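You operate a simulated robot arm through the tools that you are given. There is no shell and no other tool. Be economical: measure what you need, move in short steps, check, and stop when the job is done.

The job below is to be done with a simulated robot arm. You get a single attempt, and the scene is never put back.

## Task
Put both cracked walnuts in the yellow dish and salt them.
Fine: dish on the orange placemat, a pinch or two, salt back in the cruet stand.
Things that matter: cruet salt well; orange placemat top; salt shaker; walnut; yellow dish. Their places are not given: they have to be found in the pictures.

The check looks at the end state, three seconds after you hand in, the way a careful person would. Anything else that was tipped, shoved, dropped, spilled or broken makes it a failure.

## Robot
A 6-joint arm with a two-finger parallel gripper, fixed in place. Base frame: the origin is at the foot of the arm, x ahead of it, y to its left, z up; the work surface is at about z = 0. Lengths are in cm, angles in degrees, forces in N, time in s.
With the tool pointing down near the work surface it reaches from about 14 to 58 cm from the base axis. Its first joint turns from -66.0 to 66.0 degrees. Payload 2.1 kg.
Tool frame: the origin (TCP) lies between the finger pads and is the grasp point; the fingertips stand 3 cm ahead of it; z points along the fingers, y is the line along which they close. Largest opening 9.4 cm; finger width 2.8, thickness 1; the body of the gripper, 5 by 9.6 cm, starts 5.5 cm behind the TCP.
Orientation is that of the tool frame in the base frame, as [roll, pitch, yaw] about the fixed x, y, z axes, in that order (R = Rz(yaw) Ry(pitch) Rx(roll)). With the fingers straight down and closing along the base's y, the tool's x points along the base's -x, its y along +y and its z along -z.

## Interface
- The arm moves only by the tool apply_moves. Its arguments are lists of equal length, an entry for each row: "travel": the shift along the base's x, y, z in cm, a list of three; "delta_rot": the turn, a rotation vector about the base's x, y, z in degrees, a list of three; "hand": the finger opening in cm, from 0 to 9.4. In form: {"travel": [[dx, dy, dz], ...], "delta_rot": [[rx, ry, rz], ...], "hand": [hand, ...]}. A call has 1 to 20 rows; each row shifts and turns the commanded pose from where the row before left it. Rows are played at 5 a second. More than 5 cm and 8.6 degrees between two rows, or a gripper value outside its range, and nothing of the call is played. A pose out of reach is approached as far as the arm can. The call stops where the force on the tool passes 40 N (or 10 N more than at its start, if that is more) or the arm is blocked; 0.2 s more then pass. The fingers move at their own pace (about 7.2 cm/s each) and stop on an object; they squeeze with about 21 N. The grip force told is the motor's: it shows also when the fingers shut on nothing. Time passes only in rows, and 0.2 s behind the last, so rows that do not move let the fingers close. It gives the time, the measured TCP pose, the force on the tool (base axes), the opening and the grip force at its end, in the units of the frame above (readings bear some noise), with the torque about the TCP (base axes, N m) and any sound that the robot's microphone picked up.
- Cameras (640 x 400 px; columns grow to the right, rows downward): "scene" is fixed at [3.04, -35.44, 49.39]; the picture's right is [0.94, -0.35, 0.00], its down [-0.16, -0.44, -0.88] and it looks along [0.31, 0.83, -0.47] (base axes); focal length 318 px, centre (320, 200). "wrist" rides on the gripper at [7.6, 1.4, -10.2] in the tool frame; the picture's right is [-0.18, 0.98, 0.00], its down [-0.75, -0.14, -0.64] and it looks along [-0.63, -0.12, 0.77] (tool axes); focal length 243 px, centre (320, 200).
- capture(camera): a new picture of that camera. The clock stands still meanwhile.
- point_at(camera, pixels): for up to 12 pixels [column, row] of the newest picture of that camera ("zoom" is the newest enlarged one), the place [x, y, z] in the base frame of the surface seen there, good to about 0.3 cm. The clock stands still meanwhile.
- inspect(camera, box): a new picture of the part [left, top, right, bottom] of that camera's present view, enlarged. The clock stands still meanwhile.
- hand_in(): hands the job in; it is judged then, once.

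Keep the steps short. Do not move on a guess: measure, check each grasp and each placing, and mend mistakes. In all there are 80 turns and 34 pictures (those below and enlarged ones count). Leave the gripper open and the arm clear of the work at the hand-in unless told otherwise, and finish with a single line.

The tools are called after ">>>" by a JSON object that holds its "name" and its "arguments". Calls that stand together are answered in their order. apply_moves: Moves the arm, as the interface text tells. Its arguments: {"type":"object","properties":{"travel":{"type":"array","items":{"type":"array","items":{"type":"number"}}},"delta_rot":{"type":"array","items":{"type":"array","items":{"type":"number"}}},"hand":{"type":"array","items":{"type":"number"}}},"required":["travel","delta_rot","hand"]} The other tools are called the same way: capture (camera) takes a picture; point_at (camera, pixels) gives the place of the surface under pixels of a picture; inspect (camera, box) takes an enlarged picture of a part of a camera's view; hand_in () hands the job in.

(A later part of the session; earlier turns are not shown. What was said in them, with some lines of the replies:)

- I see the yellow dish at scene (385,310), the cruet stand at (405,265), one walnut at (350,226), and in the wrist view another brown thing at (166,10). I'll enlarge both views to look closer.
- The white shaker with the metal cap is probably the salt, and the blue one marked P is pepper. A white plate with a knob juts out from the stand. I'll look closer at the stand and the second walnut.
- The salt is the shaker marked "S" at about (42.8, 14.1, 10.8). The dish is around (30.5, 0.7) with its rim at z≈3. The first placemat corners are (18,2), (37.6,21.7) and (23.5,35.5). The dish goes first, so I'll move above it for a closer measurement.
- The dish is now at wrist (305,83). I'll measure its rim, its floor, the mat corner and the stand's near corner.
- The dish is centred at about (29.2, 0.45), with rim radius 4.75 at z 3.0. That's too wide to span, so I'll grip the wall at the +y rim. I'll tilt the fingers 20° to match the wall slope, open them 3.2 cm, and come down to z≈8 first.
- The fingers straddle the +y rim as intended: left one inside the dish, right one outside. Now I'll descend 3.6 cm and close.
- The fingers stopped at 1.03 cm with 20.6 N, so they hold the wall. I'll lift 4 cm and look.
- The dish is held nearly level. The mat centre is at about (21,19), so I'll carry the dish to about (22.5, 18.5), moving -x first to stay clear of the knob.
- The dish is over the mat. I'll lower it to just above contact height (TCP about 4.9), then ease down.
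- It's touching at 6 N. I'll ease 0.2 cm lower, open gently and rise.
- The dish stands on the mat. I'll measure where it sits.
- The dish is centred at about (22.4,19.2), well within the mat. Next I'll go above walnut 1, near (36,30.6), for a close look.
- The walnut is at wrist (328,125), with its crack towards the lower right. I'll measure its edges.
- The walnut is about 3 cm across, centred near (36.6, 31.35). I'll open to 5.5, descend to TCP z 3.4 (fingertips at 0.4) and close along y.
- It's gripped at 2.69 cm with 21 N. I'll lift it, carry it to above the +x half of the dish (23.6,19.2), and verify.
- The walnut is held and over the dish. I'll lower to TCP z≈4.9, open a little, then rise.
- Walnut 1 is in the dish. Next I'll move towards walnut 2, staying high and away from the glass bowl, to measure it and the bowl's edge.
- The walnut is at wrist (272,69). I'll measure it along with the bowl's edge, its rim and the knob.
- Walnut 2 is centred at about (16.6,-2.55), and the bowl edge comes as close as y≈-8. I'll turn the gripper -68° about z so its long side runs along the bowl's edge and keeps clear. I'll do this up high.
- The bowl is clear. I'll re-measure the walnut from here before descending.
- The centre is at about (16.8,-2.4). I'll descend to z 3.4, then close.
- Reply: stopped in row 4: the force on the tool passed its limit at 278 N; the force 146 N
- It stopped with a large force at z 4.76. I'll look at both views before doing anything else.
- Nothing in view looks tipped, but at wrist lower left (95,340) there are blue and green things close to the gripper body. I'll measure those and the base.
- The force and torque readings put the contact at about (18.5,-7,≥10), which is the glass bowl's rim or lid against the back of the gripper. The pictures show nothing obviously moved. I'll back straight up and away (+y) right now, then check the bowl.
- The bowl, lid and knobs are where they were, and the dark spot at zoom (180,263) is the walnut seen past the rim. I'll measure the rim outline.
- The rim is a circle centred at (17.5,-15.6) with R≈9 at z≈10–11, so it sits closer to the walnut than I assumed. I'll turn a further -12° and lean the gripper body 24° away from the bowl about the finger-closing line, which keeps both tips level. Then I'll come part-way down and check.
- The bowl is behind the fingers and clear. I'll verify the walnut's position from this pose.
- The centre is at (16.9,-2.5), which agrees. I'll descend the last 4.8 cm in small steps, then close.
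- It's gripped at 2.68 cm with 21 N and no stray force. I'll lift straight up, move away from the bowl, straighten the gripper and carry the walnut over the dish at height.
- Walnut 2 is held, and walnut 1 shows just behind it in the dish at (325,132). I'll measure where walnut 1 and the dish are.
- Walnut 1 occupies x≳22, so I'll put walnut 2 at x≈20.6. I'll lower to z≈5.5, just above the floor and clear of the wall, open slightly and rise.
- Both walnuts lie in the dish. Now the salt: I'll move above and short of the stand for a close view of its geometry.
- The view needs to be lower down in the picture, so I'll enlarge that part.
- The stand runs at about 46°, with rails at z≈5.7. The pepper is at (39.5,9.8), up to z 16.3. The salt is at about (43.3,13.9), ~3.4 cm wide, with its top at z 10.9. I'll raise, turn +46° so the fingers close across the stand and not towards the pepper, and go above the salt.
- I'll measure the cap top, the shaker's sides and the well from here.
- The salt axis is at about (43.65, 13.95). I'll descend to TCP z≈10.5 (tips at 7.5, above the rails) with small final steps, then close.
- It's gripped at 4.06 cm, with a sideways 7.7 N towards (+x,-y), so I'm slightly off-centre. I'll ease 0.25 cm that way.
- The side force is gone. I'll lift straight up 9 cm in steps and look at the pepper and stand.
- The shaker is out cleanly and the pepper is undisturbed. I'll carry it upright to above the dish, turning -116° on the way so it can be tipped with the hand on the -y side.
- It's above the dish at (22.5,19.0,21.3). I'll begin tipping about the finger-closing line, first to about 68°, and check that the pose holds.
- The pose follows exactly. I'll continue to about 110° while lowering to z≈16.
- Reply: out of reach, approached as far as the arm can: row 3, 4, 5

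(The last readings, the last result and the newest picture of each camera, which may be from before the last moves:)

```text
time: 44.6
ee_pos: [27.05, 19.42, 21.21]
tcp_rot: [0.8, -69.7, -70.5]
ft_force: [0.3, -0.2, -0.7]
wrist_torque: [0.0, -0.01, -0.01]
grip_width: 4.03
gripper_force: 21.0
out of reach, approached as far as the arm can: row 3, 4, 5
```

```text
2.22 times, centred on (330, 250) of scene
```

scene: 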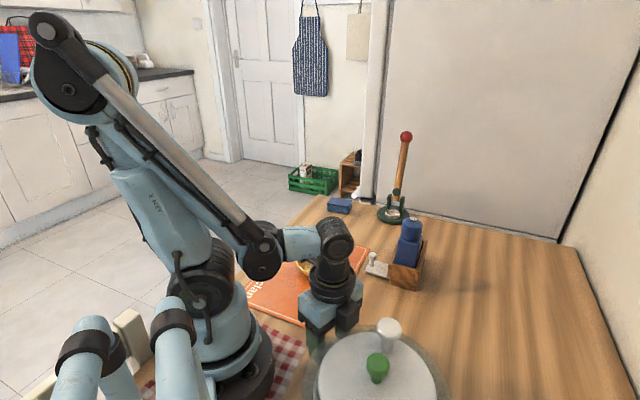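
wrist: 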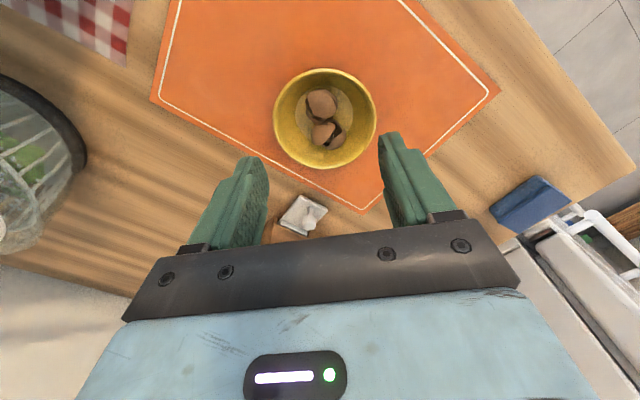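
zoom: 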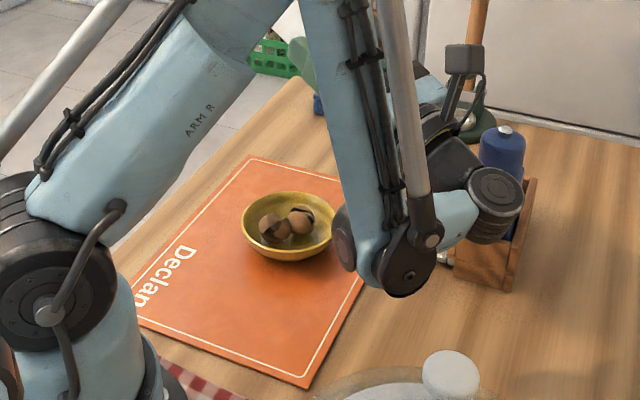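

Tilt reached 110°, but the arm couldn't get TCP over the dish. It sits at x≈27, z≈21, so nothing must be shaken here. I'll un-tip two steps while rising and see where the commanded pose is.

>>> {"name": "apply_moves", "arguments": {"travel": [[0, 0, 3], [0, 0, 3], [0, 0, 0]], "delta_rot": [[-8.0, -2.84, 0], [-8.0, -2.84, 0], [0, 0, 0]], "hand": [2.5, 2.5, 2.5]}}

```text
time: 45.4
ee_pos: [27.01, 19.49, 27.05]
tcp_rot: [1.9, -86.6, -71.6]
ft_force: [-0.6, 0.4, -1.3]
wrist_torque: [-0.05, 0.01, -0.01]
grip_width: 4.05
gripper_force: 21.4
```

The commanded pose is now the measured one, with tilt 93°. I'll shift back over the dish, staying high, to learn what's reachable.

>>> {"name": "apply_moves", "arguments": {"travel": [[-1.5, 0, -1], [-1.5, 0, -1], [-1, -0.2, 0], [0, 0, 0]], "delta_rot": [[0, 0, 0], [0, 0, 0], [0, 0, 0], [0, 0, 0]], "hand": [2.5, 2.5, 2.5, 2.5]}}

```text
time: 46.4
ee_pos: [22.99, 19.22, 25.06]
tcp_rot: [1.6, -86.5, -71.3]
ft_force: [-0.2, -0.4, -1.8]
wrist_torque: [-0.03, -0.04, 0.01]
grip_width: 4.04
gripper_force: 20.9
```

Reachable here at z 25. I'll tip one more step to 102°.

>>> {"name": "apply_moves", "arguments": {"travel": [[0, 0, 0], [0, 0, 0]], "delta_rot": [[8.0, 2.84, 0], [0, 0, 0]], "hand": [2.5, 2.5]}}

```text
time: 47.0
ee_pos: [22.92, 19.25, 25.15]
tcp_rot: [0.9, -78.2, -70.6]
ft_force: [0.6, 1.0, -1.2]
wrist_torque: [-0.08, 0.02, 0.03]
grip_width: 4.07
gripper_force: 20.7
```

Good. One more step to 110°, then another to about 118°, if reach allows.

>>> {"name": "apply_moves", "arguments": {"travel": [[0, 0, 0], [0, 0, 0]], "delta_rot": [[8.0, 2.84, 0], [0, 0, 0]], "hand": [2.5, 2.5]}}

```text
time: 47.6
ee_pos: [23.06, 19.15, 25.06]
tcp_rot: [0.9, -69.5, -70.5]
ft_force: [-0.3, -0.1, -1.2]
wrist_torque: [-0.03, -0.02, 0.04]
grip_width: 4.05
gripper_force: 20.7
```

Still reachable. I'll continue tipping to about 119°.

>>> {"name": "apply_moves", "arguments": {"travel": [[0, 0, 0], [0, 0, 0]], "delta_rot": [[8.0, 2.84, 0], [0, 0, 0]], "hand": [2.5, 2.5]}}

>>> {"name": "inspect", "arguments": {"camera": "scene", "box": [220, 130, 440, 310]}}

```text
time: 48.2
ee_pos: [23.97, 19.31, 26.51]
tcp_rot: [0.9, -61.1, -70.6]
ft_force: [0.0, 0.8, -1.7]
wrist_torque: [0.0, -0.03, 0.0]
grip_width: 4.04
gripper_force: 21.5
out of reach, approached as far as the arm can: row 1
```

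```text
2.22 times, centred on (330, 220) of scene
```

zoom: 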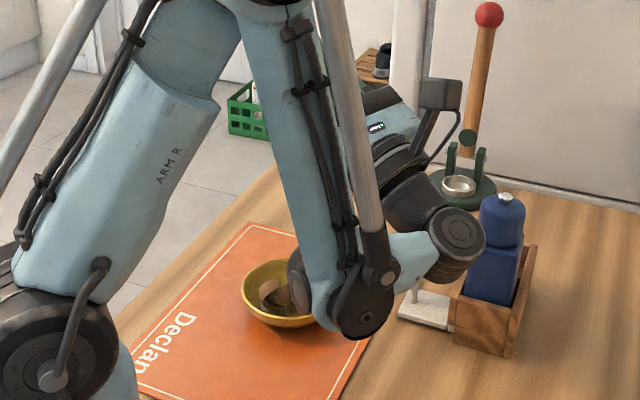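

Tilt is 119° at (24.0,19.3,26.5), inside the dish's outline (centre 22.4,19.2). I'll rise a little, centre better, and give one short vertical shake, watching the readings.

>>> {"name": "apply_moves", "arguments": {"travel": [[-0.6, 0.2, 1.5], [0, 0, 0], [0, 0, 1.5], [0, 0, -1.5], [0, 0, 0]], "delta_rot": [[0, 0, 0], [0, 0, 0], [0, 0, 0], [0, 0, 0], [0, 0, 0]], "hand": [2.5, 2.5, 2.5, 2.5, 2.5]}}

>>> {"name": "inspect", "arguments": {"camera": "scene", "box": [250, 150, 370, 330]}}

```text
time: 49.4
ee_pos: [23.46, 19.56, 28.06]
tcp_rot: [0.7, -61.1, -70.6]
ft_force: [-0.4, 0.3, -1.8]
wrist_torque: [-0.06, -0.01, -0.02]
grip_width: 4.05
gripper_force: 21.2
```

```text
2.22 times, centred on (310, 240) of scene
```

zoom: 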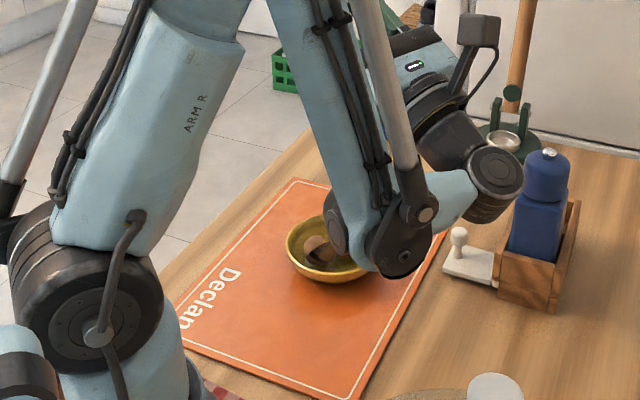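

The dish is partly hidden, and no sound or salt is evident. One more shake with a steeper tip keeps it to a pinch or two. I'll rise 3 cm, tip towards 135°, check the pose, and only then shake.

>>> {"name": "apply_moves", "arguments": {"travel": [[-0.4, -0.2, 3], [0, 0, 1], [0, 0, 1], [0, 0, 0]], "delta_rot": [[0, 0, 0], [8.0, 2.84, 0], [8.0, 2.84, 0], [0, 0, 0]], "hand": [2.5, 2.5, 2.5, 2.5]}}

```text
time: 50.4
ee_pos: [22.93, 19.32, 33.03]
tcp_rot: [0.8, -44.1, -70.5]
ft_force: [0.5, -0.2, -1.6]
wrist_torque: [-0.05, 0.02, 0.01]
grip_width: 4.02
gripper_force: 20.5
```

Tilt is 136° at (22.9,19.3,33.0), centred over the dish. One vertical shake now.

>>> {"name": "apply_moves", "arguments": {"travel": [[0, 0, 2.5], [0, 0, -2.5], [0, 0, 0]], "delta_rot": [[0, 0, 0], [0, 0, 0], [0, 0, 0]], "hand": [2.5, 2.5, 2.5]}}

```text
time: 51.2
ee_pos: [23.06, 19.26, 32.97]
tcp_rot: [0.9, -44.1, -70.5]
ft_force: [0.0, -0.5, -1.2]
wrist_torque: [-0.04, -0.04, 0.0]
grip_width: 4.01
gripper_force: 21.0
```

Now I'll upright the shaker in place over the dish: 16 steps back.

>>> {"name": "apply_moves", "arguments": {"travel": [[0, 0, 0], [0, 0, 0], [0, 0, 0], [0, 0, 0], [0, 0, 0], [0, 0, 0], [0, 0, 0], [0, 0, 0], [0, 0, 0], [0, 0, 0], [0, 0, 0], [0, 0, 0], [0, 0, 0], [0, 0, 0], [0, 0, 0], [0, 0, 0], [0, 0, 0]], "delta_rot": [[-8.0, -2.84, 0], [-8.0, -2.84, 0], [-8.0, -2.84, 0], [-8.0, -2.84, 0], [-8.0, -2.84, 0], [-8.0, -2.84, 0], [-8.0, -2.84, 0], [-8.0, -2.84, 0], [-8.0, -2.84, 0], [-8.0, -2.84, 0], [-8.0, -2.84, 0], [-8.0, -2.84, 0], [-8.0, -2.84, 0], [-8.0, -2.84, 0], [-8.0, -2.84, 0], [-8.0, -2.84, 0], [0, 0, 0]], "hand": [2.5, 2.5, 2.5, 2.5, 2.5, 2.5, 2.5, 2.5, 2.5, 2.5, 2.5, 2.5, 2.5, 2.5, 2.5, 2.5, 2.5]}}

>>> {"name": "inspect", "arguments": {"camera": "scene", "box": [280, 240, 360, 300]}}

```text
time: 54.8
ee_pos: [22.96, 19.31, 33.04]
tcp_rot: [-179.3, 0.1, 109.6]
ft_force: [0.3, -0.9, -0.9]
wrist_torque: [0.0, -0.01, -0.02]
grip_width: 4.03
gripper_force: 21.0
```

```text
6.67 times, centred on (320, 270) of scene
```

zoom: 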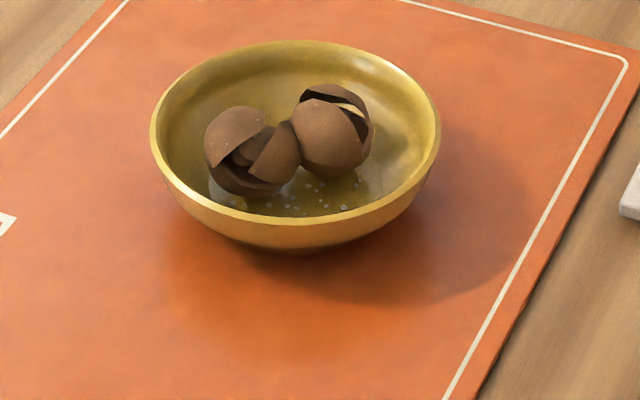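

Salt grains show on the dish floor around the walnuts and none on the mat. Now I'll carry the shaker back, reversing the turn, to above its well.

>>> {"name": "apply_moves", "arguments": {"travel": [[1.604, 0.182, -1], [1.604, 0.182, -1], [1.604, 0.182, -1], [1.604, 0.182, -1], [1.604, 0.182, -1], [1.604, 0.182, -1], [1.604, 0.182, -1], [1.604, 0.182, -1], [1.604, 0.182, -1], [1.604, 0.182, -1], [1.604, 0.182, -1], [1, -2.5, -0.8], [1, -2.5, -0.8], [1, -2.5, -0.8], [0, 0, 0], [0, 0, 0]], "delta_rot": [[0, 0, 8.3], [0, 0, 8.3], [0, 0, 8.3], [0, 0, 8.3], [0, 0, 8.3], [0, 0, 8.3], [0, 0, 8.3], [0, 0, 8.3], [0, 0, 8.3], [0, 0, 8.3], [0, 0, 8.3], [0, 0, 8.3], [0, 0, 8.3], [0, 0, 8.2], [0, 0, 0], [0, 0, 0]], "hand": [2.5, 2.5, 2.5, 2.5, 2.5, 2.5, 2.5, 2.5, 2.5, 2.5, 2.5, 2.5, 2.5, 2.5, 2.5, 2.5]}}

>>> {"name": "capture", "arguments": {"camera": "wrist"}}

```text
time: 58.2
ee_pos: [43.6, 13.51, 19.56]
tcp_rot: [-179.2, 0.0, -134.3]
ft_force: [-0.2, 0.2, -1.2]
wrist_torque: [-0.01, -0.02, -0.01]
grip_width: 4.04
gripper_force: 21.2
```

```text
1 pictures are left
```

wrist: 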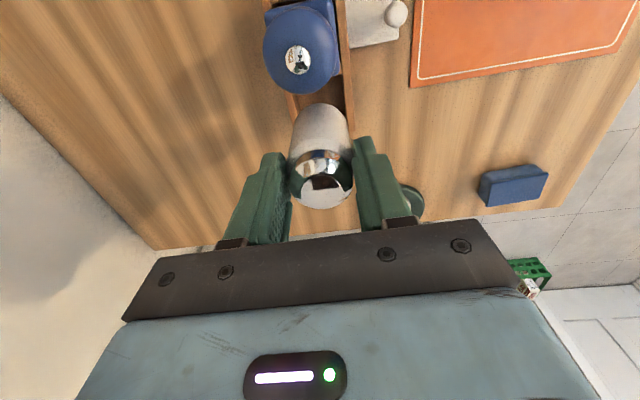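

The shaker is still held straight and is above the well. I'll re-read the pose with a standing row and measure the shaker and the rails.

>>> {"name": "apply_moves", "arguments": {"travel": [[0, 0, 0], [0, 0, 0]], "delta_rot": [[0, 0, 0], [0, 0, 0]], "hand": [2.5, 2.5]}}

>>> {"name": "point_at", "arguments": {"camera": "wrist", "pixels": [[322, 192], [293, 140], [349, 140], [320, 125], [320, 107], [290, 105], [350, 115], [290, 165], [353, 165], [346, 60]]}}

```text
time: 58.8
ee_pos: [43.63, 13.56, 19.6]
tcp_rot: [-179.3, -0.1, -134.3]
ft_force: [0.5, -0.4, -0.9]
wrist_torque: [0.02, -0.02, 0.01]
grip_width: 4.05
gripper_force: 20.8
```

```text
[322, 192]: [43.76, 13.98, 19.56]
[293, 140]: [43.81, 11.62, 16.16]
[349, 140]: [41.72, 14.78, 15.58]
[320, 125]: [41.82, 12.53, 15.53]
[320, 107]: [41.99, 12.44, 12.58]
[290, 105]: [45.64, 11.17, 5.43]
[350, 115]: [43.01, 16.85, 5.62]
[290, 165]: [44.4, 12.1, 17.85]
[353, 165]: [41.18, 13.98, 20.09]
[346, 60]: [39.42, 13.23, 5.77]
```

The shaker stands vertical. The grasp pose was (43.65,13.78), so I'll correct y by +0.22 and lower in steps, with the force limit guarding.

>>> {"name": "apply_moves", "arguments": {"travel": [[0.03, 0.22, 0], [0, 0, -1.5], [0, 0, -1.5], [0, 0, -1], [0, 0, -1], [0, 0, -1], [0, 0, 0]], "delta_rot": [[0, 0, 0], [0, 0, 0], [0, 0, 0], [0, 0, 0], [0, 0, 0], [0, 0, 0], [0, 0, 0]], "hand": [2.5, 2.5, 2.5, 2.5, 2.5, 2.5, 2.5]}}

```text
time: 60.4
ee_pos: [43.69, 14.02, 13.53]
tcp_rot: [-179.3, 0.0, -134.3]
ft_force: [1.2, -0.2, -0.9]
wrist_torque: [-0.05, -0.06, 0.02]
grip_width: 4.06
gripper_force: 20.9
```

No contact force, and the shaker is inside the well. I'll go on down to the original height.

>>> {"name": "apply_moves", "arguments": {"travel": [[0, 0, -1], [0, 0, -1], [0, 0, -0.6], [0, 0, -0.15], [0, 0, 0]], "delta_rot": [[0, 0, 0], [0, 0, 0], [0, 0, 0], [0, 0, 0], [0, 0, 0]], "hand": [2.5, 2.5, 2.5, 2.5, 2.5]}}

```text
time: 61.6
ee_pos: [43.65, 13.88, 10.97]
tcp_rot: [-179.2, 0.0, -134.4]
ft_force: [7.9, -7.0, 1.9]
wrist_torque: [-0.33, -0.38, -0.06]
grip_width: 4.06
gripper_force: 21.4
```

There's a slight side push of about 10 N from the well wall, as before. I'll ease towards it and lower the last 0.25 cm.

>>> {"name": "apply_moves", "arguments": {"travel": [[0.17, -0.17, 0], [0, 0, -0.15], [0, 0, -0.1], [0, 0, 0]], "delta_rot": [[0, 0, 0], [0, 0, 0], [0, 0, 0], [0, 0, 0]], "hand": [2.5, 2.5, 2.5, 2.5]}}

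```text
time: 62.6
ee_pos: [43.83, 13.92, 10.69]
tcp_rot: [-179.4, -0.1, -134.3]
ft_force: [-1.5, 1.8, 18.6]
wrist_torque: [0.19, 0.1, 0.05]
grip_width: 4.08
gripper_force: 21.0
```

It's seated on the floor of the well (18.6 N upward at z≈10.7, the original height). I'll ease up a hair, open to 6.5, then rise straight up.

>>> {"name": "apply_moves", "arguments": {"travel": [[0, 0, 0.1], [0, 0, 0], [0, 0, 0], [0, 0, 2], [0, 0, 3], [0, 0, 4], [0, 0, 4], [0, 0, 0]], "delta_rot": [[0, 0, 0], [0, 0, 0], [0, 0, 0], [0, 0, 0], [0, 0, 0], [0, 0, 0], [0, 0, 0], [0, 0, 0]], "hand": [2.5, 6.5, 6.5, 6.5, 6.5, 6.5, 6.5, 6.5]}}

```text
time: 64.4
ee_pos: [43.47, 13.74, 23.9]
tcp_rot: [-179.3, 0.1, -134.2]
ft_force: [0.5, -0.6, 0.1]
wrist_torque: [-0.01, 0.02, 0.01]
grip_width: 6.49
gripper_force: 0.2
```

It released cleanly. I'll raise the arm and draw it back, clear of the work, then take the last picture from the scene camera.

>>> {"name": "apply_moves", "arguments": {"travel": [[0, 0, 4], [0, 0, 4], [-3, 1, 3], [-3, 1, 0], [-3, 1, 0], [-3, 1, 0], [0, 0, 0]], "delta_rot": [[0, 0, 0], [0, 0, 0], [0, 0, -8], [0, 0, -8], [0, 0, -8], [0, 0, -8], [0, 0, 0]], "hand": [9.4, 9.4, 9.4, 9.4, 9.4, 9.4, 9.4]}}

>>> {"name": "inspect", "arguments": {"camera": "scene", "box": [260, 190, 460, 400]}}

```text
time: 66.0
ee_pos: [31.48, 17.9, 34.95]
tcp_rot: [-179.3, 0.1, -166.4]
ft_force: [0.3, -0.5, 0.4]
wrist_torque: [0.0, -0.02, 0.02]
grip_width: 9.41
gripper_force: 0.1
```

```text
1.90 times, centred on (360, 295) of scene
```

zoom: 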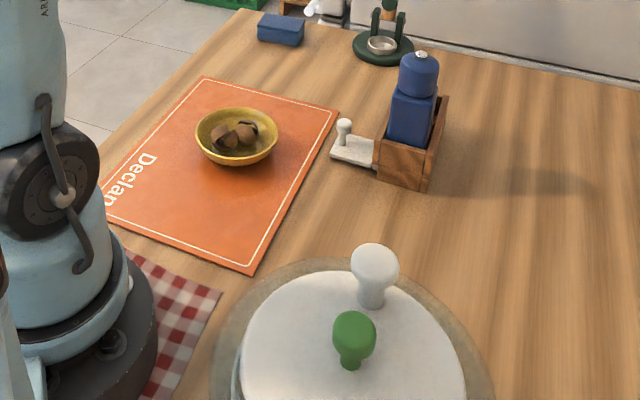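

The dish with both salted walnuts is on the orange mat. The stand and pepper look undisturbed, and the bowl and lid are in place. The salt can't be seen behind the pepper from here, but the force readings showed it seated in its well before I let go. The gripper is open and clear, so I'm handing in.

>>> {"name": "hand_in", "arguments": {}}

```text
The job is handed in.
```

Both walnuts are in the yellow dish on the orange placemat and lightly salted, and the salt shaker is back in its well; on the way the gripper pressed hard on the covered glass bowl (278 N peak), which showed no damage or shift in later pictures.
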